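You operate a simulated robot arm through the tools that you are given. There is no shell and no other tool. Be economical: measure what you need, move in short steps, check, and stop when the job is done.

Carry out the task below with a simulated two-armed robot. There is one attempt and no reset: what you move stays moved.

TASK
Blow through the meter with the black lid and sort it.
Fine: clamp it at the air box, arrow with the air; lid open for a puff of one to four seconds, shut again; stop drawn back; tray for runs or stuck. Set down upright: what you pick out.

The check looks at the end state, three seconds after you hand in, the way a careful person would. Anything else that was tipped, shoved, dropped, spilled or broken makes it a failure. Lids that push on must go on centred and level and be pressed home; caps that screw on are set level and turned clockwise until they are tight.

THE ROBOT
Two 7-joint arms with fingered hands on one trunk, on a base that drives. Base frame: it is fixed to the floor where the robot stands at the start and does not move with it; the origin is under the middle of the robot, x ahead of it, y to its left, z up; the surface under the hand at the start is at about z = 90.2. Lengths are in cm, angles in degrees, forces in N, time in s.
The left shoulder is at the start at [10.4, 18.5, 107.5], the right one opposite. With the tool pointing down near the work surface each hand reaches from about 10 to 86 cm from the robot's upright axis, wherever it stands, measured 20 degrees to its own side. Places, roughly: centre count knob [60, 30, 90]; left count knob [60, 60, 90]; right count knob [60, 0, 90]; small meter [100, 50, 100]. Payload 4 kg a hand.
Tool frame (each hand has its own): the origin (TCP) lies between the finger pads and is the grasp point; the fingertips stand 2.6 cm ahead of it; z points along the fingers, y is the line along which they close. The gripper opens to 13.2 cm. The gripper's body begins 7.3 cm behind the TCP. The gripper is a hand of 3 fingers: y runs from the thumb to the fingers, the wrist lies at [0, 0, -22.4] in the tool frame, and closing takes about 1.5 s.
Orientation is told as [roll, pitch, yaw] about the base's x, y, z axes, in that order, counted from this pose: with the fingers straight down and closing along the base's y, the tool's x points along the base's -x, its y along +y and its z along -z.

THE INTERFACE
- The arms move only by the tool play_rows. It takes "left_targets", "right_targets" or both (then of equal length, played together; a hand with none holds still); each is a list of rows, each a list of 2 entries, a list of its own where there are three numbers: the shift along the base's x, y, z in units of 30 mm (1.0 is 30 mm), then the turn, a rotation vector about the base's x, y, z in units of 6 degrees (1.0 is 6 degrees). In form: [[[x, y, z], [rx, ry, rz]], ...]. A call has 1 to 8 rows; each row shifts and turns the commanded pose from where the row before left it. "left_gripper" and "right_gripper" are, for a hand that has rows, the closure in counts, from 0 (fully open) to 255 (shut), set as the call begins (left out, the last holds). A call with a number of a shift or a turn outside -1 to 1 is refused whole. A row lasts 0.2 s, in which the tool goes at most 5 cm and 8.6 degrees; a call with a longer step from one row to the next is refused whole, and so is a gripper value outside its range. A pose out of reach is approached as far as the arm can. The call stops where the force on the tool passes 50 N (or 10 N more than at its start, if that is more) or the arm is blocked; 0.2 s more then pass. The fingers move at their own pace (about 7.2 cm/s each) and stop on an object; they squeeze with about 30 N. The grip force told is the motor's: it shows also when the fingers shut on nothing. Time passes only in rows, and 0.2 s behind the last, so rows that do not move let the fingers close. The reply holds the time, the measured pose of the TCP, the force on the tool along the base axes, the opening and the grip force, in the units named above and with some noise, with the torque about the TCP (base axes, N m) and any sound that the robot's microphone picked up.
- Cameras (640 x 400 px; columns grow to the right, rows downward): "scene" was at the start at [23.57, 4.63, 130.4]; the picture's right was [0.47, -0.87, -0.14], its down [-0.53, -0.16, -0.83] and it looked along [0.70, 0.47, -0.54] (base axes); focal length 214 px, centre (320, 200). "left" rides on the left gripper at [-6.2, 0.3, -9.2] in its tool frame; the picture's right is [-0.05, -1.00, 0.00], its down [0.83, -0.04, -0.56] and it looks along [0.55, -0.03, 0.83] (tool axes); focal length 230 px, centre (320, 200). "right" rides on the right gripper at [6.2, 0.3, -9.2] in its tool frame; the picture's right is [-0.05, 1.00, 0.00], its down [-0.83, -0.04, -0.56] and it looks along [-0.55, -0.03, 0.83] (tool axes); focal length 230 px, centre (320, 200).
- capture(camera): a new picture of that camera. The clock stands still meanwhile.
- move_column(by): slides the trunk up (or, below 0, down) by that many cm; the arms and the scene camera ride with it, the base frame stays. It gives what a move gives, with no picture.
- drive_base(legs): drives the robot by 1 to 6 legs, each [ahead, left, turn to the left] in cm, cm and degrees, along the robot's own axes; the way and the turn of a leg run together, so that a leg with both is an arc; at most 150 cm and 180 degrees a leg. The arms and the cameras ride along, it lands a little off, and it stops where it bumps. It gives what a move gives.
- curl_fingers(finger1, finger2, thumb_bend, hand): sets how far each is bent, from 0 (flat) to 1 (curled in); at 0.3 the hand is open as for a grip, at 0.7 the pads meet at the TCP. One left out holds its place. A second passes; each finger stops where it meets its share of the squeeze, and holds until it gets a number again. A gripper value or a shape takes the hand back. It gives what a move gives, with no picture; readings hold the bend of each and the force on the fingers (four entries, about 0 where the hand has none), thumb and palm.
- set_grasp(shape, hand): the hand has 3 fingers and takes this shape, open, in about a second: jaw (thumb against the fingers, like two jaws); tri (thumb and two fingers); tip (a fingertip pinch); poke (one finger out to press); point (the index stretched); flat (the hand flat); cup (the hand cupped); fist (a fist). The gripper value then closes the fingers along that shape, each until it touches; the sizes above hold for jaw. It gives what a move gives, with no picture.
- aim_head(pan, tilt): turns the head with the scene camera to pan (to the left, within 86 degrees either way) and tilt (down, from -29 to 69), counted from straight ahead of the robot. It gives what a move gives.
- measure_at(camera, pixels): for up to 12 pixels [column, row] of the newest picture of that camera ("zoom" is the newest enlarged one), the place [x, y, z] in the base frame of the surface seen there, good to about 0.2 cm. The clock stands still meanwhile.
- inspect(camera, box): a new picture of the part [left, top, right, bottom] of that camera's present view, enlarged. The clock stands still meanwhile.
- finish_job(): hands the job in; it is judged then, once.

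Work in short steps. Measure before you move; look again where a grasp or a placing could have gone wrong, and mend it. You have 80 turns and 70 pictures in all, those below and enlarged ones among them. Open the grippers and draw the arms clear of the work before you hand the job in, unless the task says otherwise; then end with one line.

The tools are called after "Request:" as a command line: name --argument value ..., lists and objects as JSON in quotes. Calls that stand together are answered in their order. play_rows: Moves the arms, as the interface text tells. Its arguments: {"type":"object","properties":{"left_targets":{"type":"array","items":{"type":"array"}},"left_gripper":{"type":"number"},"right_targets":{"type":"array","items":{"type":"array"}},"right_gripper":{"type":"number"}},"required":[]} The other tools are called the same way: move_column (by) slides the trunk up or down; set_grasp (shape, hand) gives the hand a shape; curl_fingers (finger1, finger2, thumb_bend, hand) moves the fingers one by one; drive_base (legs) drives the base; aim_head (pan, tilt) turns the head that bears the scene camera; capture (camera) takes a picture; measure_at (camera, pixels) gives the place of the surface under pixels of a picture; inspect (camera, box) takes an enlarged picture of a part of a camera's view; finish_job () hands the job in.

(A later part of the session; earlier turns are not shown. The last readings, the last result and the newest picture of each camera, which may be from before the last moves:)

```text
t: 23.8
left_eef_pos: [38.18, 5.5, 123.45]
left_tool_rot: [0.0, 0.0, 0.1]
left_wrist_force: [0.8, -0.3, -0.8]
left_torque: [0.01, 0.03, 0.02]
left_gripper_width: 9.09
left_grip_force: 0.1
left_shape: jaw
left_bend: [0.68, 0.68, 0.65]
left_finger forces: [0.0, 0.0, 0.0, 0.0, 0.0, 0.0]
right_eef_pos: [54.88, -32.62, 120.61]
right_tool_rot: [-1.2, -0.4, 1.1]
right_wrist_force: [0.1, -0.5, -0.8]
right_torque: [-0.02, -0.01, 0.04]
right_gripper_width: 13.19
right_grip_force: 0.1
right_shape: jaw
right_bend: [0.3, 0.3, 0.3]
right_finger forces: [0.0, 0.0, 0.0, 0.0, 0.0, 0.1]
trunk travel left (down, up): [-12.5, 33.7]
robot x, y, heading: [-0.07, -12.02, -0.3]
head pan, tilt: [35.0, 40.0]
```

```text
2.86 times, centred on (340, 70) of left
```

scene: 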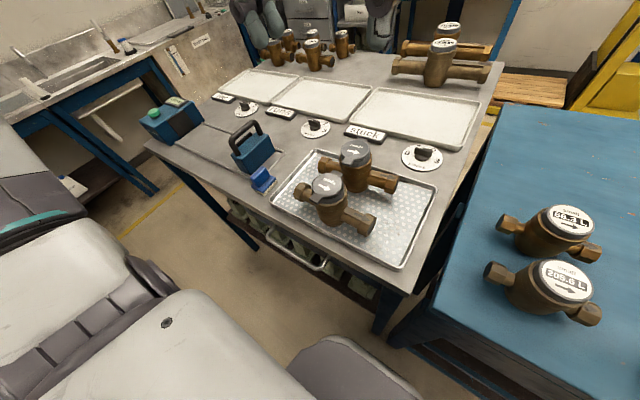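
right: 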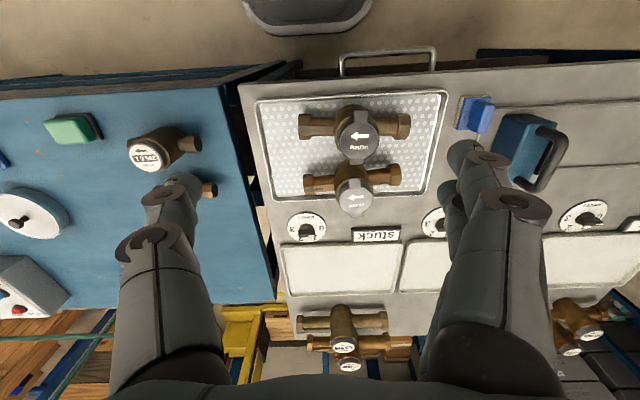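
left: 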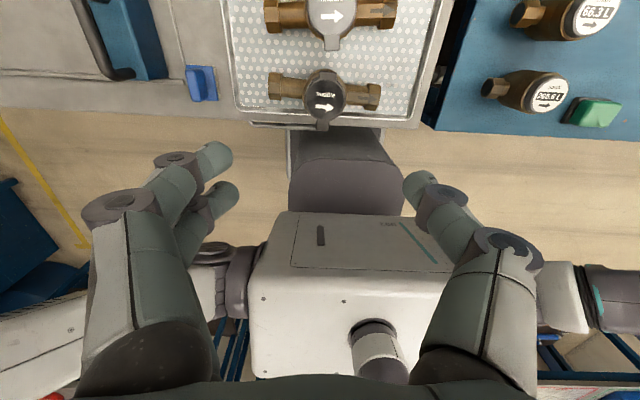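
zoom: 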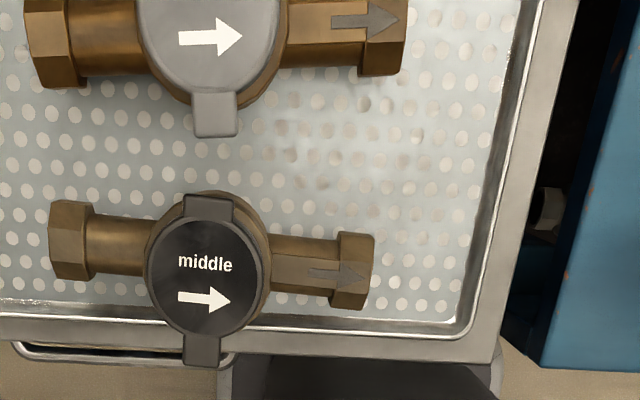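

Clear overhead view: lid black. Measure its centre, nut ends and pipe axis precisely.

Request:
measure_at --camera "zoom" --pixels '[[148, 275], [264, 285], [208, 222], [203, 333], [207, 278], [55, 240], [370, 272], [207, 205], [203, 355], [110, 240], [270, 260], [155, 250]]'

```text
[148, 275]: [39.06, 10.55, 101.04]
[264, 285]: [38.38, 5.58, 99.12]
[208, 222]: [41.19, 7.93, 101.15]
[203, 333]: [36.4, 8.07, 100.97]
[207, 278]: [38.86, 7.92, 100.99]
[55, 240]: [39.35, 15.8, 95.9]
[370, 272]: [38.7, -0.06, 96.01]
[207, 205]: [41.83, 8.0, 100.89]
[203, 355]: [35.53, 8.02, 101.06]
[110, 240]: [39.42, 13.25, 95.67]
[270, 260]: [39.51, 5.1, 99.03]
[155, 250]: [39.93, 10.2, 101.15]
```

Target centre (38.75, 7.95), body shoulder z≈99, yaw about -2.4°. Lower the hand to z≈102.5 first.

Request:
play_rows --left_targets '[[[0.18, 0.78, 0], [0, 0, 0]], [[0, 0, -1], [0, 0, 0]], [[0, 0, -1], [0, 0, 0]], [[0, 0, -1], [0, 0, 0]], [[0, 0, -1], [0, 0, 0]], [[0, 0, -1], [0, 0, 0]], [[0, 0, -1], [0, 0, 0]]]'

Request:
inspect --camera "scene" --box '[260, 100, 440, 260]'

```text
t: 25.4
left_eef_pos: [38.7, 8.21, 105.56]
left_tool_rot: [0.1, 0.1, 0.0]
left_wrist_force: [-0.1, -0.5, -0.6]
left_torque: [0.01, 0.03, 0.0]
left_gripper_width: 9.11
left_grip_force: 0.1
left_shape: jaw
left_bend: [0.68, 0.68, 0.65]
left_finger forces: [0.1, 0.0, 0.0, 0.1, 0.0, 0.1]
right_eef_pos: [54.92, -32.78, 120.37]
right_tool_rot: [-1.1, -0.5, 1.1]
right_wrist_force: [0.5, -0.1, 0.7]
right_torque: [0.01, -0.02, -0.01]
right_gripper_width: 13.18
right_grip_force: 0.2
right_shape: jaw
right_bend: [0.3, 0.3, 0.3]
right_finger forces: [0.0, 0.0, 0.0, 0.0, 0.0, 0.0]
trunk travel left (down, up): [-12.5, 33.7]
robot x, y, heading: [-0.04, -12.42, -0.1]
head pan, tilt: [35.0, 40.0]
```

```text
2.50 times, centred on (350, 180) of scene
```

zoom: 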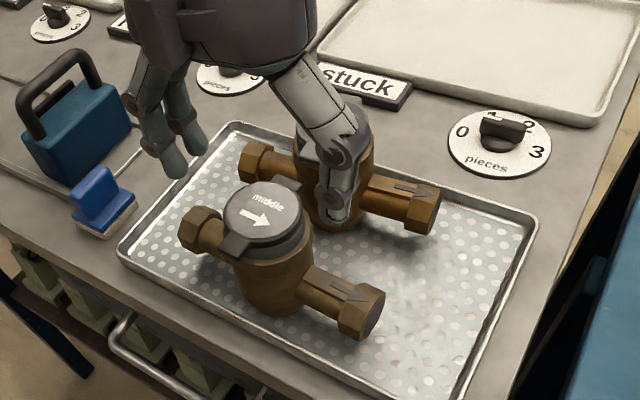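

Hand straddles the lid along y as planned, clear of the rear meter. Descend 7 cm to z≈98.5 and look before closing.

Request:
play_rows --left_targets '[[[0, -0.08, -1], [0, 0, 0]], [[0, 0, -0.8], [0, 0, 0]], [[0, 0, -0.5], [0, 0, 0]]]'

Request:
inspect --camera "scene" --box '[270, 130, 410, 250]'

```text
t: 26.2
left_eef_pos: [38.59, 7.71, 98.52]
left_tool_rot: [0.0, -0.1, 0.1]
left_wrist_force: [0.6, 0.4, 0.9]
left_torque: [0.01, 0.02, 0.02]
left_gripper_width: 9.11
left_grip_force: 0.1
left_shape: jaw
left_bend: [0.68, 0.68, 0.65]
left_finger forces: [0.1, 0.1, 0.0, 0.1, 0.0, 0.0]
right_eef_pos: [54.79, -32.72, 120.62]
right_tool_rot: [-1.2, -0.3, 1.1]
right_wrist_force: [-0.3, 0.5, -1.0]
right_torque: [0.01, -0.02, 0.03]
right_gripper_width: 13.19
right_grip_force: 0.1
right_shape: jaw
right_bend: [0.3, 0.3, 0.3]
right_finger forces: [0.0, 0.0, 0.0, 0.0, 0.0, 0.0]
trunk travel left (down, up): [-12.5, 33.7]
robot x, y, heading: [-0.06, -12.12, -0.0]
head pan, tilt: [35.0, 40.0]
```

```text
3.33 times, centred on (340, 190) of scene
```

zoom: 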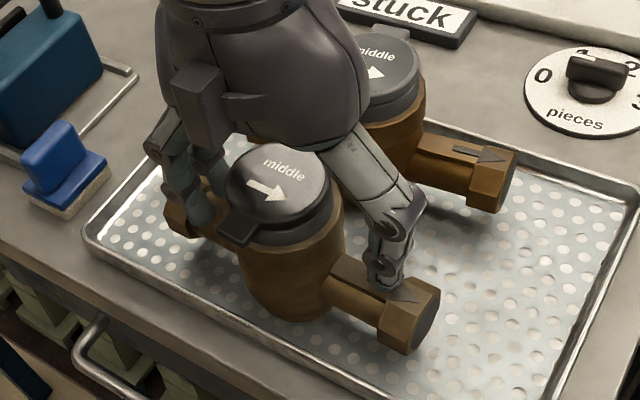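

Fingertips sit just above the pipes on both sides of the body. Close the gripper.

Request:
play_rows --left_targets '[[[0, 0, 0], [0, 0, 0]], [[0, 0, 0], [0, 0, 0]], [[0, 0, 0], [0, 0, 0]], [[0, 0, 0], [0, 0, 0]], [[0, 0, 0], [0, 0, 0]], [[0, 0, 0], [0, 0, 0]], [[0, 0, 0], [0, 0, 0]], [[0, 0, 0], [0, 0, 0]]]' --left_gripper 255

Request:
inspect --camera "scene" --box '[270, 130, 410, 250]'

```text
t: 28.0
left_eef_pos: [38.69, 7.78, 98.54]
left_tool_rot: [0.0, 0.0, -0.1]
left_wrist_force: [-0.5, 0.7, 0.4]
left_torque: [-0.02, 0.03, 0.01]
left_gripper_width: 5.31
left_grip_force: 29.9
left_shape: jaw
left_bend: [0.73, 0.73, 0.7]
left_finger forces: [13.9, 13.8, 0.1, 0.0, 27.0, 0.0]
right_eef_pos: [54.84, -32.76, 120.64]
right_tool_rot: [-1.2, -0.5, 1.1]
right_wrist_force: [0.6, 0.3, 0.0]
right_torque: [0.01, -0.03, -0.01]
right_gripper_width: 13.19
right_grip_force: 0.1
right_shape: jaw
right_bend: [0.3, 0.3, 0.3]
right_finger forces: [0.1, 0.1, 0.0, 0.1, 0.0, 0.0]
trunk travel left (down, up): [-12.5, 33.7]
robot x, y, heading: [0.19, -12.27, -0.1]
head pan, tilt: [35.0, 40.0]
```

```text
3.33 times, centred on (340, 190) of scene
```

zoom: 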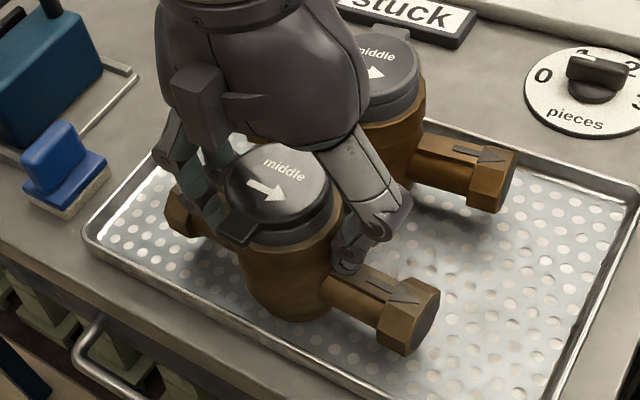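

Grip is firm (30 N, width 5.3). Lift straight up 3 cm slowly and check.

Request:
play_rows --left_targets '[[[0, 0, 0.25], [0, 0, 0]], [[0, 0, 0.25], [0, 0, 0]], [[0, 0, 0.25], [0, 0, 0]], [[0, 0, 0.25], [0, 0, 0]], [[0, 0, 0.3], [0, 0, 0]], [[0, 0, 0.3], [0, 0, 0]]]'

Request:
inspect --camera "scene" --box '[260, 110, 420, 250]'

```text
t: 29.4
left_eef_pos: [38.63, 7.91, 103.25]
left_tool_rot: [0.0, 0.0, 0.0]
left_wrist_force: [0.2, 0.4, -6.1]
left_torque: [0.0, 0.0, -0.01]
left_gripper_width: 5.3
left_grip_force: 29.8
left_shape: jaw
left_bend: [0.73, 0.73, 0.7]
left_finger forces: [14.1, 13.7, 0.0, 0.0, 27.0, 0.0]
right_eef_pos: [54.87, -32.68, 120.56]
right_tool_rot: [-1.1, -0.4, 1.0]
right_wrist_force: [-1.2, 0.2, 0.7]
right_torque: [0.02, 0.02, -0.04]
right_gripper_width: 13.21
right_grip_force: 0.1
right_shape: jaw
right_bend: [0.3, 0.3, 0.3]
right_finger forces: [0.0, 0.0, 0.0, 0.1, 0.1, 0.1]
trunk travel left (down, up): [-12.5, 33.7]
robot x, y, heading: [0.0, -12.02, 0.0]
head pan, tilt: [35.0, 40.0]
```

```text
2.86 times, centred on (340, 180) of scene
```

zoom: 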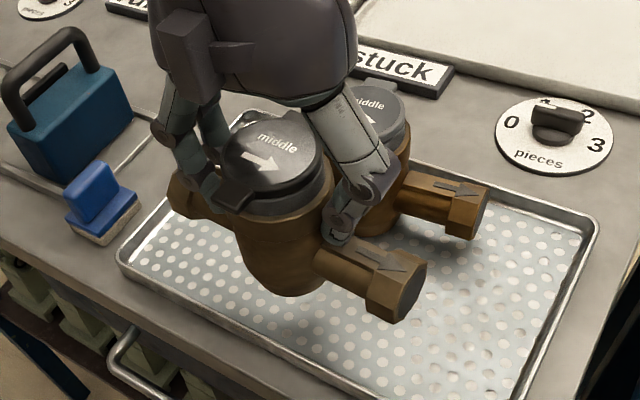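

Meter hangs level. Raise it 15 cm to clear the stop handle, then strafe the base left 32 cm.

Request:
play_rows --left_targets '[[[0, 0, 0.8], [0, 0, 0]], [[0, 0, 0.8], [0, 0, 0]], [[0, 0, 0.8], [0, 0, 0]], [[0, 0, 0.8], [0, 0, 0]], [[0, 0, 0.8], [0, 0, 0.2]], [[0, 0, 0.8], [0, 0, 0.2]]]'

Request:
drive_base --legs '[[0, 32, 0]]'

Request:
aim_head --pan 45 --tilt 38

Request:
capture --camera "scene"

```text
t: 30.8
left_eef_pos: [38.6, 7.55, 117.72]
left_tool_rot: [0.0, -0.1, 2.4]
left_wrist_force: [1.1, -0.4, -7.2]
left_torque: [-0.03, -0.01, -0.01]
left_gripper_width: 5.31
left_grip_force: 30.3
left_shape: jaw
left_bend: [0.73, 0.73, 0.7]
left_finger forces: [14.2, 13.8, 0.0, 0.0, 27.1, 0.0]
right_eef_pos: [54.88, -32.87, 120.57]
right_tool_rot: [-1.2, -0.4, 1.1]
right_wrist_force: [0.3, 0.7, 0.4]
right_torque: [0.0, -0.01, 0.01]
right_gripper_width: 13.18
right_grip_force: 0.0
right_shape: jaw
right_bend: [0.3, 0.3, 0.3]
right_finger forces: [0.0, 0.0, 0.1, 0.0, 0.1, 0.1]
trunk travel left (down, up): [-12.5, 33.7]
robot x, y, heading: [0.15, -11.87, -0.1]
head pan, tilt: [35.0, 40.0]
```

```text
t: 32.9
left_eef_pos: [38.65, 39.47, 117.72]
left_tool_rot: [0.0, 0.0, 2.4]
left_wrist_force: [0.0, 0.5, -6.7]
left_torque: [-0.01, -0.01, 0.02]
left_gripper_width: 5.29
left_grip_force: 30.2
left_shape: jaw
left_bend: [0.73, 0.73, 0.7]
left_finger forces: [14.2, 14.0, 0.0, 0.1, 27.2, 0.0]
right_eef_pos: [54.94, -0.78, 120.53]
right_tool_rot: [-1.2, -0.4, 1.2]
right_wrist_force: [-0.4, -0.4, 0.4]
right_torque: [-0.03, 0.01, 0.0]
right_gripper_width: 13.17
right_grip_force: 0.1
right_shape: jaw
right_bend: [0.3, 0.3, 0.3]
right_finger forces: [0.0, 0.0, 0.0, 0.0, 0.1, 0.0]
trunk travel left (down, up): [-12.5, 33.7]
robot x, y, heading: [-0.03, 19.45, -0.1]
head pan, tilt: [35.0, 40.0]
```

```text
t: 33.6
left_eef_pos: [38.63, 39.54, 117.62]
left_tool_rot: [0.0, 0.0, 2.5]
left_wrist_force: [-0.4, 0.5, -7.1]
left_torque: [-0.01, -0.02, -0.01]
left_gripper_width: 5.29
left_grip_force: 29.3
left_shape: jaw
left_bend: [0.73, 0.73, 0.7]
left_finger forces: [14.3, 13.9, 0.0, 0.1, 27.2, 0.0]
right_eef_pos: [55.01, -0.82, 120.52]
right_tool_rot: [-1.2, -0.5, 1.2]
right_wrist_force: [0.1, 0.4, 0.3]
right_torque: [0.0, -0.01, 0.01]
right_gripper_width: 13.16
right_grip_force: 0.1
right_shape: jaw
right_bend: [0.3, 0.3, 0.3]
right_finger forces: [0.0, 0.0, 0.1, 0.0, 0.0, 0.1]
trunk travel left (down, up): [-12.5, 33.7]
robot x, y, heading: [-0.2, 20.23, -0.0]
head pan, tilt: [45.0, 38.0]
```

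```text
31 pictures are left
```

scene: 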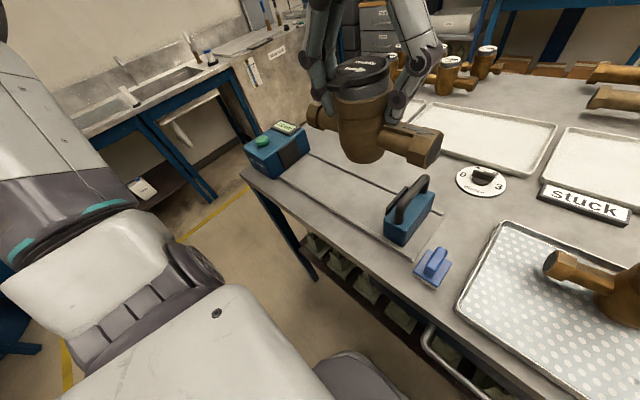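

Everything clear. Zoom in on the air box gasket and measure its edges, the rails and the stop from this nearer angle.

Request:
inspect --camera "scene" --box '[235, 110, 455, 260]'

Request:
measure_at --camera "zoom" --pixels '[[140, 120], [165, 165], [185, 120], [210, 105], [143, 150], [195, 155], [225, 130], [130, 198], [470, 340], [490, 340], [520, 245], [500, 395]]'

```text
2.67 times, centred on (345, 185) of scene
```

zoom: 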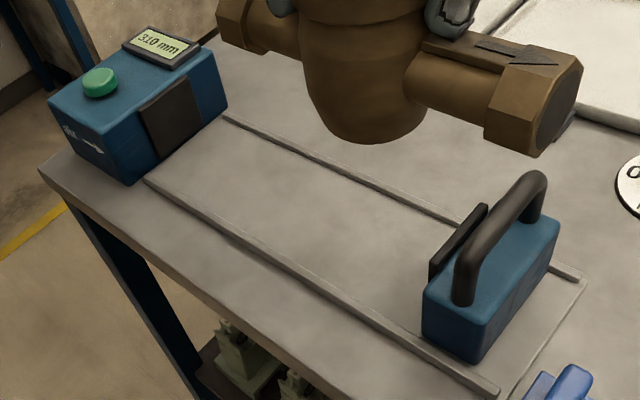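

```text
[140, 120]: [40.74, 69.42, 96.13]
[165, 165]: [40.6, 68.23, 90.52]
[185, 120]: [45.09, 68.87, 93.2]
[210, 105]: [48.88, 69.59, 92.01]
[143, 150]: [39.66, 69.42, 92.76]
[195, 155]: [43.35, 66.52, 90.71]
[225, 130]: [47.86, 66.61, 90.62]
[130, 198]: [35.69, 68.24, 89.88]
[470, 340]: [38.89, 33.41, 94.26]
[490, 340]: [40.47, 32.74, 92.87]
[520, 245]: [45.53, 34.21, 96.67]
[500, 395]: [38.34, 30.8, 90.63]
```

The box's side arrow points toward -y, matching the meter's arrow. Carry the meter to (43.5, 59.8), then lower to z≈106.

Request:
play_rows --left_targets '[[[0.23, 0.967, 0], [0, 0, 0]], [[0.23, 0.967, 0], [0, 0, 0]], [[0.23, 0.967, 0], [0, 0, 0]], [[0.23, 0.967, 0], [0, 0, 0]], [[0.23, 0.967, 0], [0, 0, 0]], [[0.23, 0.967, 0], [0, 0, 0]], [[0.23, 0.967, 0], [0, 0, 0]]]'

Request:
play_rows --left_targets '[[[0, 0, -0.8], [0, 0, 0]], [[0, 0, -0.8], [0, 0, 0]], [[0, 0, -0.8], [0, 0, 0]], [[0, 0, -0.8], [0, 0, 0]], [[0, 0, -0.7], [0, 0, 0]]]'

Request:
inspect --camera "scene" --box '[220, 70, 420, 230]'

```text
t: 35.2
left_eef_pos: [43.66, 59.96, 117.52]
left_tool_rot: [-0.1, 0.0, 2.4]
left_wrist_force: [0.6, -0.2, -6.3]
left_torque: [-0.03, 0.0, 0.0]
left_gripper_width: 5.29
left_grip_force: 29.6
left_shape: jaw
left_bend: [0.73, 0.73, 0.7]
left_finger forces: [15.0, 14.0, 0.1, 0.0, 27.4, 0.0]
right_eef_pos: [55.0, -0.72, 120.54]
right_tool_rot: [-1.4, -0.4, 1.3]
right_wrist_force: [-0.1, 0.4, -0.5]
right_torque: [-0.02, 0.01, -0.02]
right_gripper_width: 13.19
right_grip_force: 0.0
right_shape: jaw
right_bend: [0.3, 0.3, 0.3]
right_finger forces: [0.1, 0.0, 0.0, 0.1, 0.0, 0.1]
trunk travel left (down, up): [-12.5, 33.7]
robot x, y, heading: [-0.14, 20.1, 0.2]
head pan, tilt: [45.0, 38.0]
```

```text
t: 36.4
left_eef_pos: [43.67, 59.9, 105.98]
left_tool_rot: [0.0, 0.0, 2.4]
left_wrist_force: [0.1, -0.6, -7.1]
left_torque: [-0.02, 0.02, -0.02]
left_gripper_width: 5.27
left_grip_force: 29.5
left_shape: jaw
left_bend: [0.73, 0.73, 0.7]
left_finger forces: [14.9, 13.9, 0.0, 0.0, 27.3, 0.0]
right_eef_pos: [55.12, -0.72, 120.5]
right_tool_rot: [-1.2, -0.3, 1.1]
right_wrist_force: [0.0, -1.4, 0.9]
right_torque: [0.01, -0.02, 0.01]
right_gripper_width: 13.18
right_grip_force: 0.1
right_shape: jaw
right_bend: [0.3, 0.3, 0.3]
right_finger forces: [0.1, 0.0, 0.0, 0.0, 0.0, 0.1]
trunk travel left (down, up): [-12.5, 33.7]
robot x, y, heading: [-0.01, 19.57, 0.0]
head pan, tilt: [45.0, 38.0]
```

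```text
2.50 times, centred on (320, 150) of scene
```

zoom: 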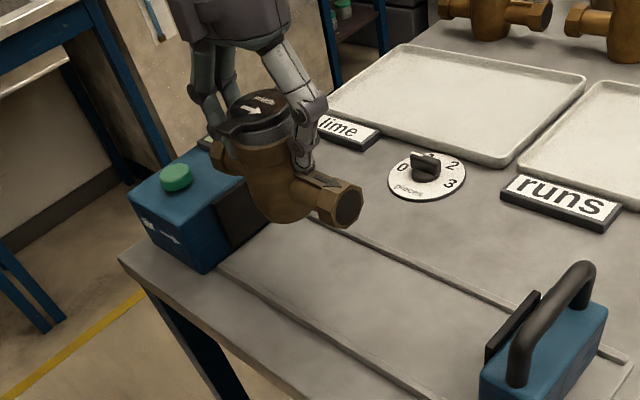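

Check nut end and body position relative to the box by measuring.

Request:
measure_at --camera "zoom" --pixels '[[347, 208], [322, 212], [335, 185], [222, 150], [218, 165], [270, 205], [310, 190], [265, 100], [240, 215], [255, 225]]'

Request:
capture --camera "left"

```text
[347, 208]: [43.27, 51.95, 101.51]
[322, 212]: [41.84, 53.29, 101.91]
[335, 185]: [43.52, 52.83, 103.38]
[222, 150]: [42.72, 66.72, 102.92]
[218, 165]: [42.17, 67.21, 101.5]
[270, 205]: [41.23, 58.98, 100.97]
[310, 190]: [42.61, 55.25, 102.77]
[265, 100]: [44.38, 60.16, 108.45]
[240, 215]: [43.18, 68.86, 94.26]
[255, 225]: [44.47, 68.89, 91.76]
```

```text
28 pictures are left
```

left: 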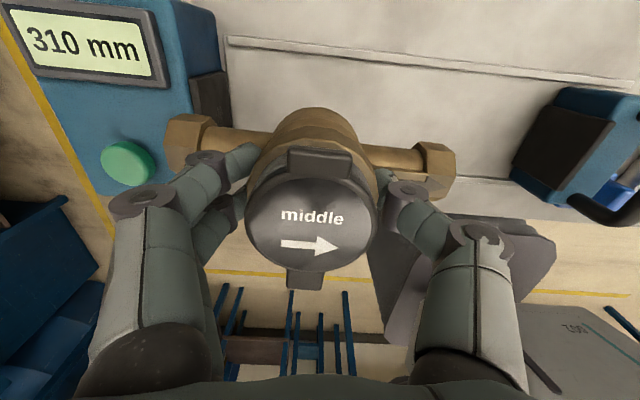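

Pipe looks parallel to the rail, +y end ≈0.6 cm short of the gasket (68.87). Lower to near the table, then feel for contact.

Request:
play_rows --left_targets '[[[0, 0, -0.8], [0, 0, 0]], [[0, 0, -0.8], [0, 0, 0]], [[0, 0, -0.6], [0, 0, 0]], [[0, 0, -0.2], [0, 0, 0]]]'

Request:
play_rows --left_targets '[[[0, 0, -0.06], [0, 0, 0]], [[0, 0, -0.06], [0, 0, 0]], [[0, 0, -0.04], [0, 0, 0]]]'

Request:
inspect --camera "scene" --box '[220, 70, 420, 230]'

```text
t: 37.4
left_eef_pos: [43.48, 59.85, 98.71]
left_tool_rot: [0.1, 0.1, 2.5]
left_wrist_force: [-0.3, -0.5, -7.3]
left_torque: [-0.01, -0.02, 0.01]
left_gripper_width: 5.28
left_grip_force: 30.0
left_shape: jaw
left_bend: [0.73, 0.73, 0.7]
left_finger forces: [14.8, 13.9, 0.0, 0.0, 27.3, 0.0]
right_eef_pos: [55.02, -0.61, 120.55]
right_tool_rot: [-1.1, -0.5, 1.3]
right_wrist_force: [0.3, 0.2, -0.3]
right_torque: [-0.01, 0.02, 0.01]
right_gripper_width: 13.19
right_grip_force: 0.0
right_shape: jaw
right_bend: [0.3, 0.3, 0.3]
right_finger forces: [0.0, 0.1, 0.1, 0.0, 0.1, 0.0]
trunk travel left (down, up): [-12.5, 33.7]
robot x, y, heading: [0.22, 19.48, 0.2]
head pan, tilt: [45.0, 38.0]
```

```text
t: 38.2
left_eef_pos: [43.44, 59.78, 98.39]
left_tool_rot: [0.0, -0.1, 2.5]
left_wrist_force: [-0.4, 0.7, 0.6]
left_torque: [0.04, -0.04, 0.02]
left_gripper_width: 5.27
left_grip_force: 30.1
left_shape: jaw
left_bend: [0.73, 0.73, 0.7]
left_finger forces: [15.0, 14.2, 0.0, 0.0, 27.6, 0.0]
right_eef_pos: [54.81, -0.8, 120.47]
right_tool_rot: [-1.2, -0.4, 1.2]
right_wrist_force: [0.8, -0.1, 0.3]
right_torque: [0.01, -0.03, -0.01]
right_gripper_width: 13.2
right_grip_force: 0.1
right_shape: jaw
right_bend: [0.3, 0.3, 0.3]
right_finger forces: [0.0, 0.1, 0.0, 0.1, 0.0, 0.0]
trunk travel left (down, up): [-12.5, 33.7]
robot x, y, heading: [0.43, 19.72, 0.1]
head pan, tilt: [45.0, 38.0]
```

```text
2.50 times, centred on (320, 150) of scene
```

zoom: 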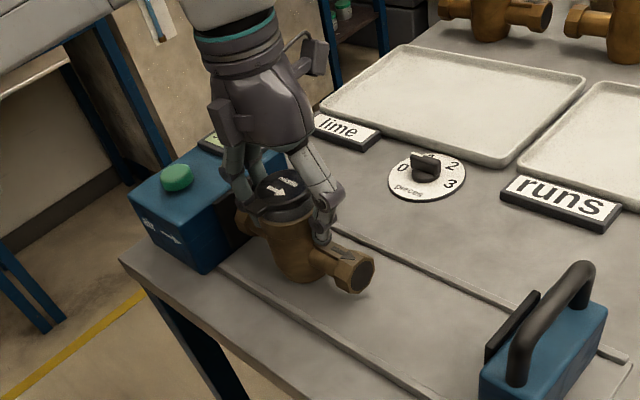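

The table now carries the weight. Slide it +y in 0.15 cm steps until it meets the gasket.

Request:
play_rows --left_targets '[[[0, 0.05, 0], [0, 0, 0]], [[0, 0.05, 0], [0, 0, 0]], [[0, 0.05, 0], [0, 0, 0]], [[0, 0.05, 0], [0, 0, 0]]]'

Request:
play_rows --left_targets '[[[0, 0.04, 0], [0, 0, 0]], [[0, 0.04, 0], [0, 0, 0]], [[0, 0.03, 0], [0, 0, 0]]]'

```text
t: 39.2
left_eef_pos: [43.37, 60.23, 98.45]
left_tool_rot: [0.0, 0.0, 2.4]
left_wrist_force: [-0.5, -5.2, 3.1]
left_torque: [-0.14, -0.01, 0.01]
left_gripper_width: 5.28
left_grip_force: 30.1
left_shape: jaw
left_bend: [0.73, 0.73, 0.7]
left_finger forces: [14.3, 14.0, 0.0, 0.0, 32.0, 0.0]
right_eef_pos: [54.89, -1.05, 120.57]
right_tool_rot: [-1.0, -0.4, 1.2]
right_wrist_force: [0.1, -0.3, 0.0]
right_torque: [-0.01, 0.02, -0.01]
right_gripper_width: 13.19
right_grip_force: 0.0
right_shape: jaw
right_bend: [0.3, 0.3, 0.3]
right_finger forces: [0.0, 0.0, 0.0, 0.0, 0.1, 0.0]
trunk travel left (down, up): [-12.5, 33.7]
robot x, y, heading: [-0.05, 19.65, 0.2]
head pan, tilt: [45.0, 38.0]
```

```text
t: 40.0
left_eef_pos: [43.43, 60.46, 98.38]
left_tool_rot: [0.1, -0.1, 2.4]
left_wrist_force: [-0.5, -12.0, 1.1]
left_torque: [-0.32, 0.03, 0.09]
left_gripper_width: 5.28
left_grip_force: 30.0
left_shape: jaw
left_bend: [0.73, 0.73, 0.7]
left_finger forces: [12.6, 12.8, 0.1, 0.1, 35.6, 0.0]
right_eef_pos: [54.91, -0.92, 120.45]
right_tool_rot: [-1.1, -0.5, 1.2]
right_wrist_force: [-0.1, 0.3, -0.1]
right_torque: [-0.01, -0.01, -0.01]
right_gripper_width: 13.18
right_grip_force: 0.0
right_shape: jaw
right_bend: [0.3, 0.3, 0.3]
right_finger forces: [0.1, 0.0, 0.0, 0.0, 0.0, 0.0]
trunk travel left (down, up): [-12.5, 33.7]
robot x, y, heading: [0.11, 19.8, -0.2]
head pan, tilt: [45.0, 38.0]
```

12 N against the gasket: seated. Open part-way and lift the hand off.

Request:
play_rows --left_targets '[[[0, -0.05, 0], [0, 0, 0]], [[0, 0, 0], [0, 0, 0]], [[0, 0, 0], [0, 0, 0]], [[0, 0, 0], [0, 0, 0]], [[0, 0, 0], [0, 0, 0]], [[0, 0, 0], [0, 0, 0]]]' --left_gripper 90

Request:
play_rows --left_targets '[[[0, 0, 0.5], [0, 0, 0]], [[0, 0, 1], [0, 0, 0]], [[0, 0, 1], [0, 0, 0]], [[0, 0, 1], [0, 0, 0]], [[0, 0, 1], [0, 0, 0]]]'

Request:
capture --camera "left"

Request:
inspect --camera "scene" --box '[235, 90, 455, 260]'

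```text
t: 41.4
left_eef_pos: [43.44, 60.55, 98.25]
left_tool_rot: [0.0, 0.1, 2.5]
left_wrist_force: [-0.3, 0.5, -0.4]
left_torque: [0.02, 0.01, -0.03]
left_gripper_width: 8.52
left_grip_force: 0.0
left_shape: jaw
left_bend: [0.7, 0.7, 0.68]
left_finger forces: [0.0, 0.0, 0.0, 0.0, 0.0, 0.0]
right_eef_pos: [54.98, -0.78, 120.51]
right_tool_rot: [-1.3, -0.5, 1.2]
right_wrist_force: [0.9, -0.1, -0.4]
right_torque: [-0.02, 0.01, -0.01]
right_gripper_width: 13.18
right_grip_force: 0.0
right_shape: jaw
right_bend: [0.3, 0.3, 0.3]
right_finger forces: [0.0, 0.0, 0.0, 0.1, 0.1, 0.0]
trunk travel left (down, up): [-12.5, 33.7]
robot x, y, heading: [-0.02, 19.56, -0.1]
head pan, tilt: [45.0, 38.0]
```

```text
t: 42.6
left_eef_pos: [43.49, 60.35, 111.89]
left_tool_rot: [0.0, 0.0, 2.5]
left_wrist_force: [0.2, -0.3, 0.6]
left_torque: [0.0, 0.01, 0.03]
left_gripper_width: 8.49
left_grip_force: 0.1
left_shape: jaw
left_bend: [0.7, 0.7, 0.68]
left_finger forces: [0.0, 0.0, 0.1, 0.0, 0.0, 0.0]
right_eef_pos: [54.88, -0.88, 120.61]
right_tool_rot: [-1.3, -0.3, 1.1]
right_wrist_force: [0.4, -0.2, -0.6]
right_torque: [0.01, 0.01, 0.01]
right_gripper_width: 13.18
right_grip_force: 0.0
right_shape: jaw
right_bend: [0.3, 0.3, 0.3]
right_finger forces: [0.0, 0.0, 0.0, 0.0, 0.0, 0.0]
trunk travel left (down, up): [-12.5, 33.7]
robot x, y, heading: [0.03, 19.38, -0.2]
head pan, tilt: [45.0, 38.0]
```

```text
26 pictures are left
```

left: 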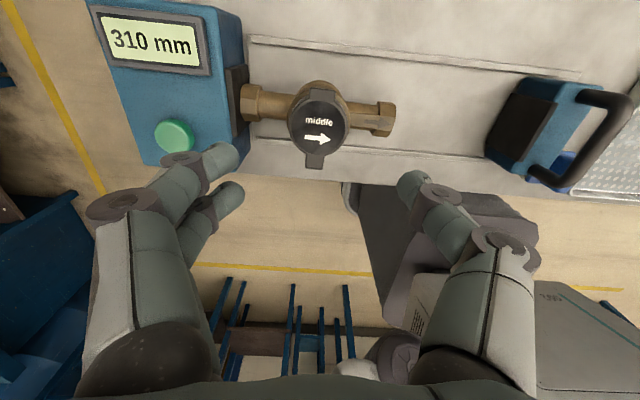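

```text
2.35 times, centred on (345, 175) of scene
```

zoom: 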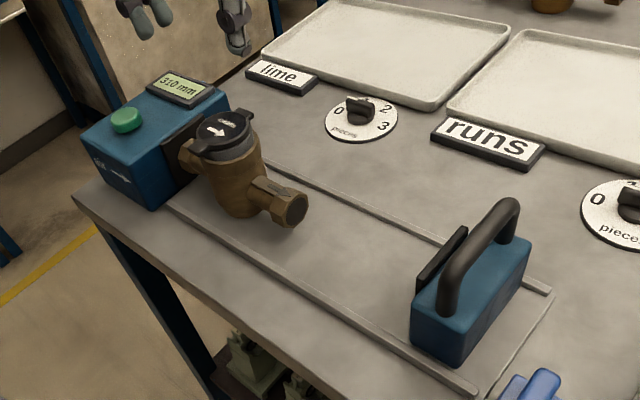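

Meter stands upright at the gasket between the rails. Measure the stop's handle to grip it along y.

Request:
measure_at --camera "zoom" --pixels '[[505, 202], [478, 235], [450, 285], [465, 250], [512, 230], [445, 305], [425, 290], [480, 300], [525, 240], [437, 265], [470, 345], [290, 208]]'

```text
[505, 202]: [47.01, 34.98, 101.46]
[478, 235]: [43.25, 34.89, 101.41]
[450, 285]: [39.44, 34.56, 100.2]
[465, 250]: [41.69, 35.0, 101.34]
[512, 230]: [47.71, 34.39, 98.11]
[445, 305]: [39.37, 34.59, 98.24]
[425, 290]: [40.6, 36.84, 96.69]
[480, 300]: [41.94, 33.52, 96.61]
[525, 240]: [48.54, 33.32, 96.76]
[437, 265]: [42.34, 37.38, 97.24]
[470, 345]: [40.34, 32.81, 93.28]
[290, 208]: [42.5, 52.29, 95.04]
```

Handle bar runs along x at y≈34.9, top z≈101.5. Move over it and square the hand.

Request:
play_rows --left_targets '[[[0, -1, 0], [0, 0, -0.2]], [[0, -1, 0], [0, 0, -0.2]], [[0, -1, 0], [0, 0, 0]], [[0, -1, 0], [0, 0, 0]], [[0, -1, 0], [0, 0, 0]], [[0, -1, 0], [0, 0, 0]], [[0, -1, 0], [0, 0, 0]], [[0, -1, 0], [0, 0, 0]]]'

Request:
play_rows --left_targets '[[[0, -0.5, 0], [0, 0, 0]], [[0, 0, -1], [0, 0, 0]], [[0, 0, -1], [0, 0, 0]], [[0, 0, -1], [0, 0, 0]], [[0, 0, -0.8], [0, 0, 0]]]'

Request:
inspect --camera "scene" --box '[340, 130, 480, 270]'

```text
t: 44.4
left_eef_pos: [43.52, 36.48, 111.89]
left_tool_rot: [0.0, -0.1, 0.1]
left_wrist_force: [-0.6, -0.2, 0.1]
left_torque: [0.01, -0.02, 0.0]
left_gripper_width: 8.52
left_grip_force: 0.1
left_shape: jaw
left_bend: [0.7, 0.7, 0.68]
left_finger forces: [0.0, 0.0, 0.1, 0.1, 0.0, 0.1]
right_eef_pos: [54.93, -0.82, 120.56]
right_tool_rot: [-1.1, -0.4, 1.1]
right_wrist_force: [0.2, -0.5, -0.6]
right_torque: [-0.02, -0.01, -0.02]
right_gripper_width: 13.19
right_grip_force: 0.1
right_shape: jaw
right_bend: [0.3, 0.3, 0.3]
right_finger forces: [0.0, 0.0, 0.0, 0.0, 0.0, 0.0]
trunk travel left (down, up): [-12.5, 33.7]
robot x, y, heading: [0.3, 19.91, -0.1]
head pan, tilt: [45.0, 38.0]
```

```text
t: 45.6
left_eef_pos: [43.6, 35.13, 100.3]
left_tool_rot: [0.0, 0.0, 0.0]
left_wrist_force: [-0.7, 0.3, -0.2]
left_torque: [0.01, 0.02, -0.02]
left_gripper_width: 8.53
left_grip_force: 0.0
left_shape: jaw
left_bend: [0.7, 0.7, 0.68]
left_finger forces: [0.0, 0.0, 0.1, 0.0, 0.1, 0.0]
right_eef_pos: [55.05, -0.74, 120.51]
right_tool_rot: [-1.1, -0.3, 1.2]
right_wrist_force: [-0.4, -0.4, -0.3]
right_torque: [0.0, 0.03, 0.02]
right_gripper_width: 13.19
right_grip_force: 0.0
right_shape: jaw
right_bend: [0.3, 0.3, 0.3]
right_finger forces: [0.0, 0.0, 0.1, 0.0, 0.1, 0.0]
trunk travel left (down, up): [-12.5, 33.7]
robot x, y, heading: [-0.03, 19.78, 0.3]
head pan, tilt: [45.0, 38.0]
```

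```text
2.86 times, centred on (410, 200) of scene
```

zoom: 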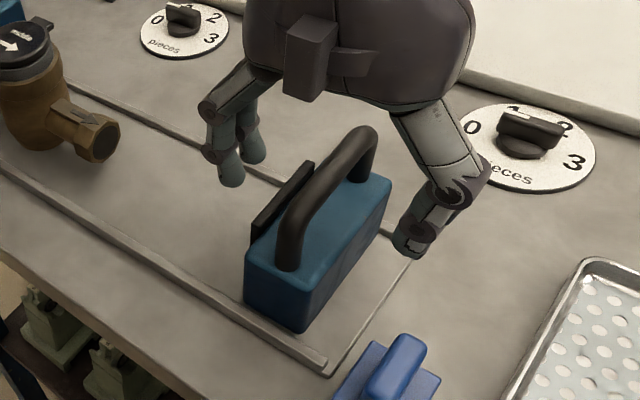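

Hand straddles the bar. Close, then slide the stop toward the meter about 12 cm.

Request:
play_rows --left_targets '[[[0, 0, 0], [0, 0, 0]], [[0, 0, 0], [0, 0, 0]], [[0, 0, 0], [0, 0, 0]], [[0, 0, 0], [0, 0, 0]], [[0, 0, 0], [0, 0, 0]], [[0, 0, 0], [0, 0, 0]], [[0, 0, 0], [0, 0, 0]]]' --left_gripper 255

Request:
play_rows --left_targets '[[[0, 0.3, 0], [0, 0, 0]], [[0, 0.6, 0], [0, 0, 0]], [[0, 0.6, 0], [0, 0, 0]], [[0, 0.6, 0], [0, 0, 0]], [[0, 0.6, 0], [0, 0, 0]], [[0, 0.6, 0], [0, 0, 0]], [[0, 0.4, 0], [0, 0, 0]], [[0, 0.3, 0], [0, 0, 0]]]'

Request:
inspect --camera "scene" --box '[240, 90, 460, 250]'

```text
t: 47.2
left_eef_pos: [43.6, 35.05, 100.27]
left_tool_rot: [-0.1, 0.0, 0.0]
left_wrist_force: [-0.1, -5.3, -6.1]
left_torque: [0.01, 0.01, -0.03]
left_gripper_width: 0.01
left_grip_force: 29.8
left_shape: jaw
left_bend: [0.64, 0.64, 0.71]
left_finger forces: [0.1, 0.0, 0.0, 0.1, 0.1, 0.1]
right_eef_pos: [54.93, -0.88, 120.48]
right_tool_rot: [-1.1, -0.4, 1.2]
right_wrist_force: [-0.1, 0.2, 0.3]
right_torque: [0.0, 0.01, -0.01]
right_gripper_width: 13.2
right_grip_force: 0.1
right_shape: jaw
right_bend: [0.3, 0.3, 0.3]
right_finger forces: [0.0, 0.1, 0.0, 0.1, 0.0, 0.1]
trunk travel left (down, up): [-12.5, 33.7]
robot x, y, heading: [0.06, 19.77, 0.0]
head pan, tilt: [45.0, 38.0]
```

```text
t: 49.0
left_eef_pos: [43.45, 47.39, 100.3]
left_tool_rot: [0.0, 0.1, 0.1]
left_wrist_force: [2.6, -4.4, -13.8]
left_torque: [0.04, 0.01, -0.02]
left_gripper_width: 0.0
left_grip_force: 29.6
left_shape: jaw
left_bend: [0.63, 0.63, 0.69]
left_finger forces: [0.0, 0.0, 0.0, 0.0, 30.5, 0.0]
right_eef_pos: [55.11, -0.77, 120.51]
right_tool_rot: [-1.2, -0.3, 1.2]
right_wrist_force: [0.1, 0.8, 0.3]
right_torque: [-0.02, 0.0, -0.02]
right_gripper_width: 13.19
right_grip_force: 0.1
right_shape: jaw
right_bend: [0.3, 0.3, 0.3]
right_finger forces: [0.1, 0.0, 0.0, 0.0, 0.1, 0.0]
trunk travel left (down, up): [-12.5, 33.7]
robot x, y, heading: [-0.14, 19.59, -0.2]
head pan, tilt: [45.0, 38.0]
```

```text
2.50 times, centred on (350, 170) of scene
```

zoom: 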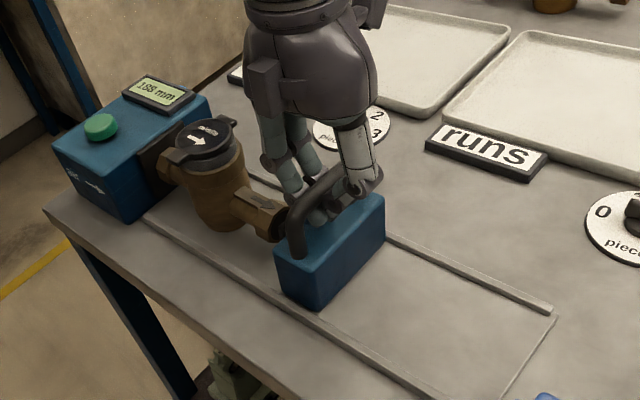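

Display reads 188 mm and the stop moves with the hand. Continue in fine steps until force rises.

Request:
play_rows --left_targets '[[[0, 0.2, 0], [0, 0, 0]], [[0, 0.2, 0], [0, 0, 0]], [[0, 0.15, 0], [0, 0, 0]], [[0, 0.1, 0], [0, 0, 0]], [[0, 0.05, 0], [0, 0, 0]]]'

Request:
play_rows --left_targets '[[[0, 0.05, 0], [0, 0, 0]], [[0, 0.05, 0], [0, 0, 0]], [[0, 0.05, 0], [0, 0, 0]]]'

Request:
inspect --camera "scene" --box '[240, 90, 400, 220]'

```text
t: 50.2
left_eef_pos: [43.46, 49.1, 100.31]
left_tool_rot: [0.0, 0.0, 0.0]
left_wrist_force: [2.9, -3.6, -9.8]
left_torque: [0.03, 0.02, 0.01]
left_gripper_width: 0.02
left_grip_force: 30.5
left_shape: jaw
left_bend: [0.63, 0.63, 0.71]
left_finger forces: [0.0, 0.1, 0.1, 0.0, 29.3, 0.0]
right_eef_pos: [55.07, -0.82, 120.48]
right_tool_rot: [-1.2, -0.2, 1.2]
right_wrist_force: [0.1, 0.1, -0.2]
right_torque: [-0.02, -0.03, 0.01]
right_gripper_width: 13.2
right_grip_force: 0.0
right_shape: jaw
right_bend: [0.3, 0.3, 0.3]
right_finger forces: [0.1, 0.0, 0.0, 0.1, 0.0, 0.0]
trunk travel left (down, up): [-12.5, 33.7]
robot x, y, heading: [-0.24, 19.65, -0.1]
head pan, tilt: [45.0, 38.0]
```

```text
t: 51.0
left_eef_pos: [43.48, 49.41, 100.41]
left_tool_rot: [0.0, 0.1, 0.0]
left_wrist_force: [3.1, -11.0, -12.2]
left_torque: [0.0, -0.01, 0.0]
left_gripper_width: 0.01
left_grip_force: 29.8
left_shape: jaw
left_bend: [0.63, 0.63, 0.69]
left_finger forces: [0.0, 0.0, 0.0, 0.0, 33.7, 0.1]
right_eef_pos: [55.0, -1.02, 120.42]
right_tool_rot: [-1.1, -0.3, 1.1]
right_wrist_force: [0.2, 0.0, -0.6]
right_torque: [-0.03, -0.02, 0.01]
right_gripper_width: 13.2
right_grip_force: 0.0
right_shape: jaw
right_bend: [0.3, 0.3, 0.3]
right_finger forces: [0.0, 0.0, 0.0, 0.0, 0.1, 0.0]
trunk travel left (down, up): [-12.5, 33.7]
robot x, y, heading: [0.09, 20.0, 0.0]
head pan, tilt: [45.0, 38.0]
```

```text
3.08 times, centred on (320, 155) of scene
```

zoom: 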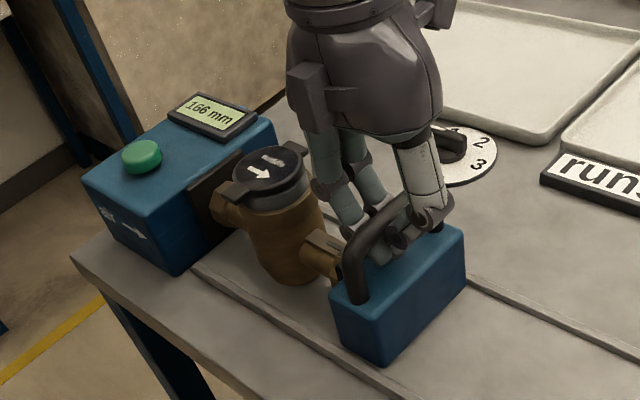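

166 mm and force rising. Push a little harder to seat the clamp and read the display again.

Request:
play_rows --left_targets '[[[0, 0.06, 0], [0, 0, 0]], [[0, 0.06, 0], [0, 0, 0]], [[0, 0.06, 0], [0, 0, 0]], [[0, 0.06, 0], [0, 0, 0]]]'

Request:
inspect --camera "scene" --box '[240, 90, 400, 220]'

```text
t: 52.0
left_eef_pos: [43.46, 49.98, 100.47]
left_tool_rot: [0.1, 0.1, 0.1]
left_wrist_force: [0.6, -27.2, -17.1]
left_torque: [0.08, 0.02, 0.02]
left_gripper_width: 0.0
left_grip_force: 29.9
left_shape: jaw
left_bend: [0.63, 0.63, 0.68]
left_finger forces: [0.0, 0.0, 0.0, 0.0, 43.7, 0.0]
right_eef_pos: [55.01, -1.1, 120.35]
right_tool_rot: [-1.1, -0.3, 1.2]
right_wrist_force: [0.3, 0.6, -0.1]
right_torque: [-0.03, 0.0, 0.03]
right_gripper_width: 13.18
right_grip_force: 0.0
right_shape: jaw
right_bend: [0.3, 0.3, 0.3]
right_finger forces: [0.0, 0.0, 0.0, 0.1, 0.1, 0.1]
trunk travel left (down, up): [-12.5, 33.7]
robot x, y, heading: [0.07, 19.6, -0.2]
head pan, tilt: [45.0, 38.0]
```

```text
3.08 times, centred on (320, 155) of scene
```

zoom: 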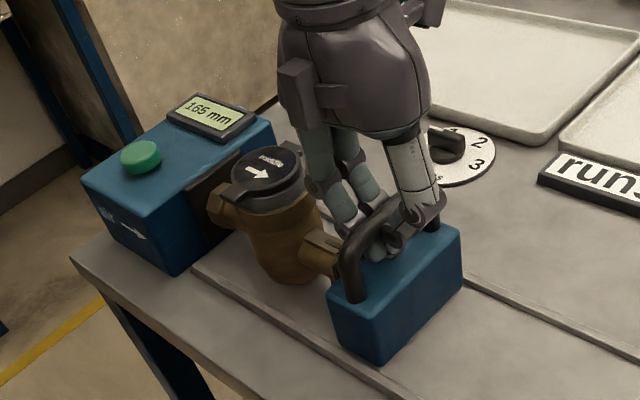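

165 mm, firmly seated. Relax the push, open and lift off.

Request:
play_rows --left_targets '[[[0, -0.1, -0.05], [0, 0, 0]], [[0, -0.05, 0], [0, 0, 0]], [[0, 0, 0], [0, 0, 0]], [[0, 0, 0], [0, 0, 0]], [[0, 0, 0], [0, 0, 0]], [[0, 0, 0], [0, 0, 0]], [[0, 0, 0], [0, 0, 0]]]' --left_gripper 110

Request:
play_rows --left_targets '[[[0, 0, 0.5], [0, 0, 0]], [[0, 0, 1], [0, 0, 0]], [[0, 0, 1], [0, 0, 0]], [[0, 0, 1], [0, 0, 0]]]'

Request:
inspect --camera "scene" --box '[250, 95, 380, 200]'

```text
t: 53.6
left_eef_pos: [43.39, 49.9, 100.34]
left_tool_rot: [-0.1, 0.0, 0.1]
left_wrist_force: [-0.2, 0.8, -0.5]
left_torque: [-0.03, -0.03, -0.01]
left_gripper_width: 7.45
left_grip_force: 0.1
left_shape: jaw
left_bend: [0.72, 0.72, 0.7]
left_finger forces: [0.0, 0.1, 0.0, 0.0, 0.0, 0.0]
right_eef_pos: [55.06, -0.96, 120.64]
right_tool_rot: [-1.3, -0.4, 1.3]
right_wrist_force: [0.3, -0.3, -0.6]
right_torque: [-0.01, -0.01, -0.01]
right_gripper_width: 13.2
right_grip_force: 0.1
right_shape: jaw
right_bend: [0.3, 0.3, 0.3]
right_finger forces: [0.0, 0.0, 0.1, 0.0, 0.1, 0.0]
trunk travel left (down, up): [-12.5, 33.7]
robot x, y, heading: [-0.03, 19.85, -0.0]
head pan, tilt: [45.0, 38.0]
```

```text
t: 54.6
left_eef_pos: [43.34, 50.08, 110.89]
left_tool_rot: [0.0, 0.0, 0.2]
left_wrist_force: [-0.1, 0.9, 1.3]
left_torque: [0.01, 0.0, 0.0]
left_gripper_width: 7.48
left_grip_force: 0.1
left_shape: jaw
left_bend: [0.72, 0.72, 0.7]
left_finger forces: [0.0, 0.0, 0.1, 0.1, 0.0, 0.0]
right_eef_pos: [54.87, -0.76, 120.57]
right_tool_rot: [-1.3, -0.5, 1.2]
right_wrist_force: [-0.9, -0.1, -0.4]
right_torque: [-0.02, 0.0, 0.01]
right_gripper_width: 13.22
right_grip_force: 0.0
right_shape: jaw
right_bend: [0.3, 0.3, 0.3]
right_finger forces: [0.0, 0.0, 0.0, 0.0, 0.0, 0.0]
trunk travel left (down, up): [-12.5, 33.7]
robot x, y, heading: [0.24, 19.92, 0.1]
head pan, tilt: [45.0, 38.0]
```

```text
3.81 times, centred on (315, 148) of scene
```

zoom: 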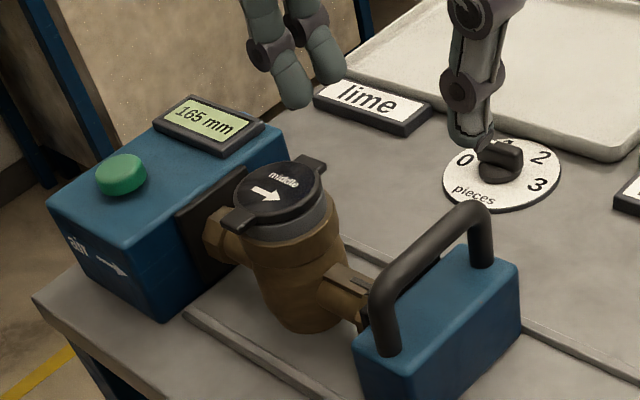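

The clamp holds at 165 mm. The lid's near tab (zoom ~(240,218)) is the lift lip, hinge at the far side. I'll back the base 16 cm for room, form the poke finger, and tilt the hand forward.

Request:
drive_base --legs '[[-16, 0, 0]]'

Request:
set_grasp --hand "left" --shape "poke"

Request:
play_rows --left_targets '[[[0, 0.5, 0.3], [0, -1, 0]], [[0, 0.5, 0.3], [0, -1, 0]], [[0, 0.5, 0.3], [0, -1, 0]], [[0, 0.5, 0.3], [0, -1, 0]], [[0, 0.5, 0.3], [0, -1, 0]], [[0, 0.5, 0.3], [0, -1, 0]], [[0, 0.3, 0.3], [0, -1, 0]], [[0, 0, 0.3], [0, -1, 0]]]'

Request:
capture --camera "left"

```text
t: 56.1
left_eef_pos: [27.44, 49.93, 110.69]
left_tool_rot: [0.0, 0.0, 0.0]
left_wrist_force: [-0.2, 0.3, 0.0]
left_torque: [0.03, -0.05, 0.03]
left_gripper_width: 7.48
left_grip_force: 0.0
left_shape: jaw
left_bend: [0.72, 0.72, 0.7]
left_finger forces: [0.0, 0.1, 0.1, 0.0, 0.0, 0.0]
right_eef_pos: [38.9, -0.86, 120.51]
right_tool_rot: [-1.3, -0.4, 1.1]
right_wrist_force: [-0.9, -0.5, 0.3]
right_torque: [0.0, -0.03, 0.02]
right_gripper_width: 13.18
right_grip_force: 0.1
right_shape: jaw
right_bend: [0.3, 0.3, 0.3]
right_finger forces: [0.0, 0.0, 0.0, 0.0, 0.0, 0.0]
trunk travel left (down, up): [-12.5, 33.7]
robot x, y, heading: [-16.38, 19.51, 0.0]
head pan, tilt: [45.0, 38.0]
```

```text
t: 57.0
left_eef_pos: [27.37, 49.91, 110.74]
left_tool_rot: [0.0, 0.0, -0.1]
left_wrist_force: [-0.4, -0.3, 0.6]
left_torque: [0.01, 0.0, -0.01]
left_gripper_width: 0.0
left_grip_force: 0.0
left_shape: poke
left_bend: [1.0, 1.0, 0.45]
left_finger forces: [0.0, 0.1, 0.1, 0.0, 0.0, 0.1]
right_eef_pos: [38.84, -0.89, 120.6]
right_tool_rot: [-1.2, -0.2, 1.1]
right_wrist_force: [0.7, 0.0, -0.2]
right_torque: [0.0, 0.01, -0.02]
right_gripper_width: 13.2
right_grip_force: 0.1
right_shape: jaw
right_bend: [0.3, 0.3, 0.3]
right_finger forces: [0.0, 0.1, 0.0, 0.0, 0.2, 0.1]
trunk travel left (down, up): [-12.5, 33.7]
robot x, y, heading: [-16.25, 19.77, -0.1]
head pan, tilt: [45.0, 38.0]
```

```text
t: 58.8
left_eef_pos: [27.43, 59.82, 117.96]
left_tool_rot: [0.1, -48.0, -0.2]
left_wrist_force: [0.4, -0.3, 0.2]
left_torque: [0.02, -0.01, 0.0]
left_gripper_width: 0.0
left_grip_force: 0.0
left_shape: poke
left_bend: [1.0, 1.0, 0.45]
left_finger forces: [0.0, 0.0, 0.0, 0.0, 0.1, 0.0]
right_eef_pos: [38.86, -0.9, 120.39]
right_tool_rot: [-1.2, -0.3, 1.1]
right_wrist_force: [-0.2, 0.2, -0.1]
right_torque: [-0.04, -0.02, 0.01]
right_gripper_width: 13.19
right_grip_force: 0.0
right_shape: jaw
right_bend: [0.3, 0.3, 0.3]
right_finger forces: [0.1, 0.0, 0.0, 0.0, 0.1, 0.0]
trunk travel left (down, up): [-12.5, 33.7]
robot x, y, heading: [-15.89, 19.49, -0.1]
head pan, tilt: [45.0, 38.0]
```

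```text
19 pictures are left
```

left: 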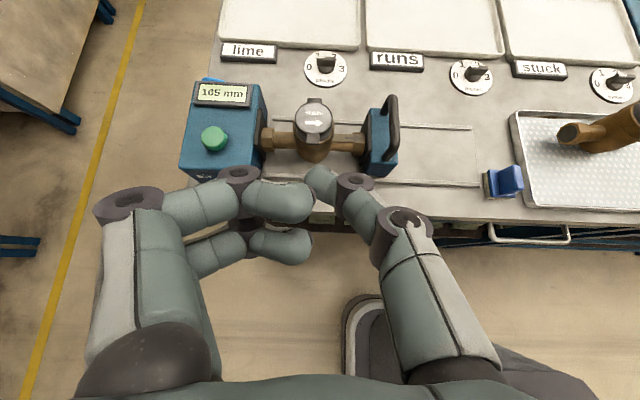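

In poke shape the thumb is the stretched digit, its tip near (318,182). Measure it and the lid tab.

Request:
measure_at --camera "left" --pixels '[[318, 180], [325, 190], [345, 205], [355, 185], [270, 200], [285, 242], [314, 144], [311, 137], [314, 101], [314, 120], [213, 138], [245, 175]]'

```text
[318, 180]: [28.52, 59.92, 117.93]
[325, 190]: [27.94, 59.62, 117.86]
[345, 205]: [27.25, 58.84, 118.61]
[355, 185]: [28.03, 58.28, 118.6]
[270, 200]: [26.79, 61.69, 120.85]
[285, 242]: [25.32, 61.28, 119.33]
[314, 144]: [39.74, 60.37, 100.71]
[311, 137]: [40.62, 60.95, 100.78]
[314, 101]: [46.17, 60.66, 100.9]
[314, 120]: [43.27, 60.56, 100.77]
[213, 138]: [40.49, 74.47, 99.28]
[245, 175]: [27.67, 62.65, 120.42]
```

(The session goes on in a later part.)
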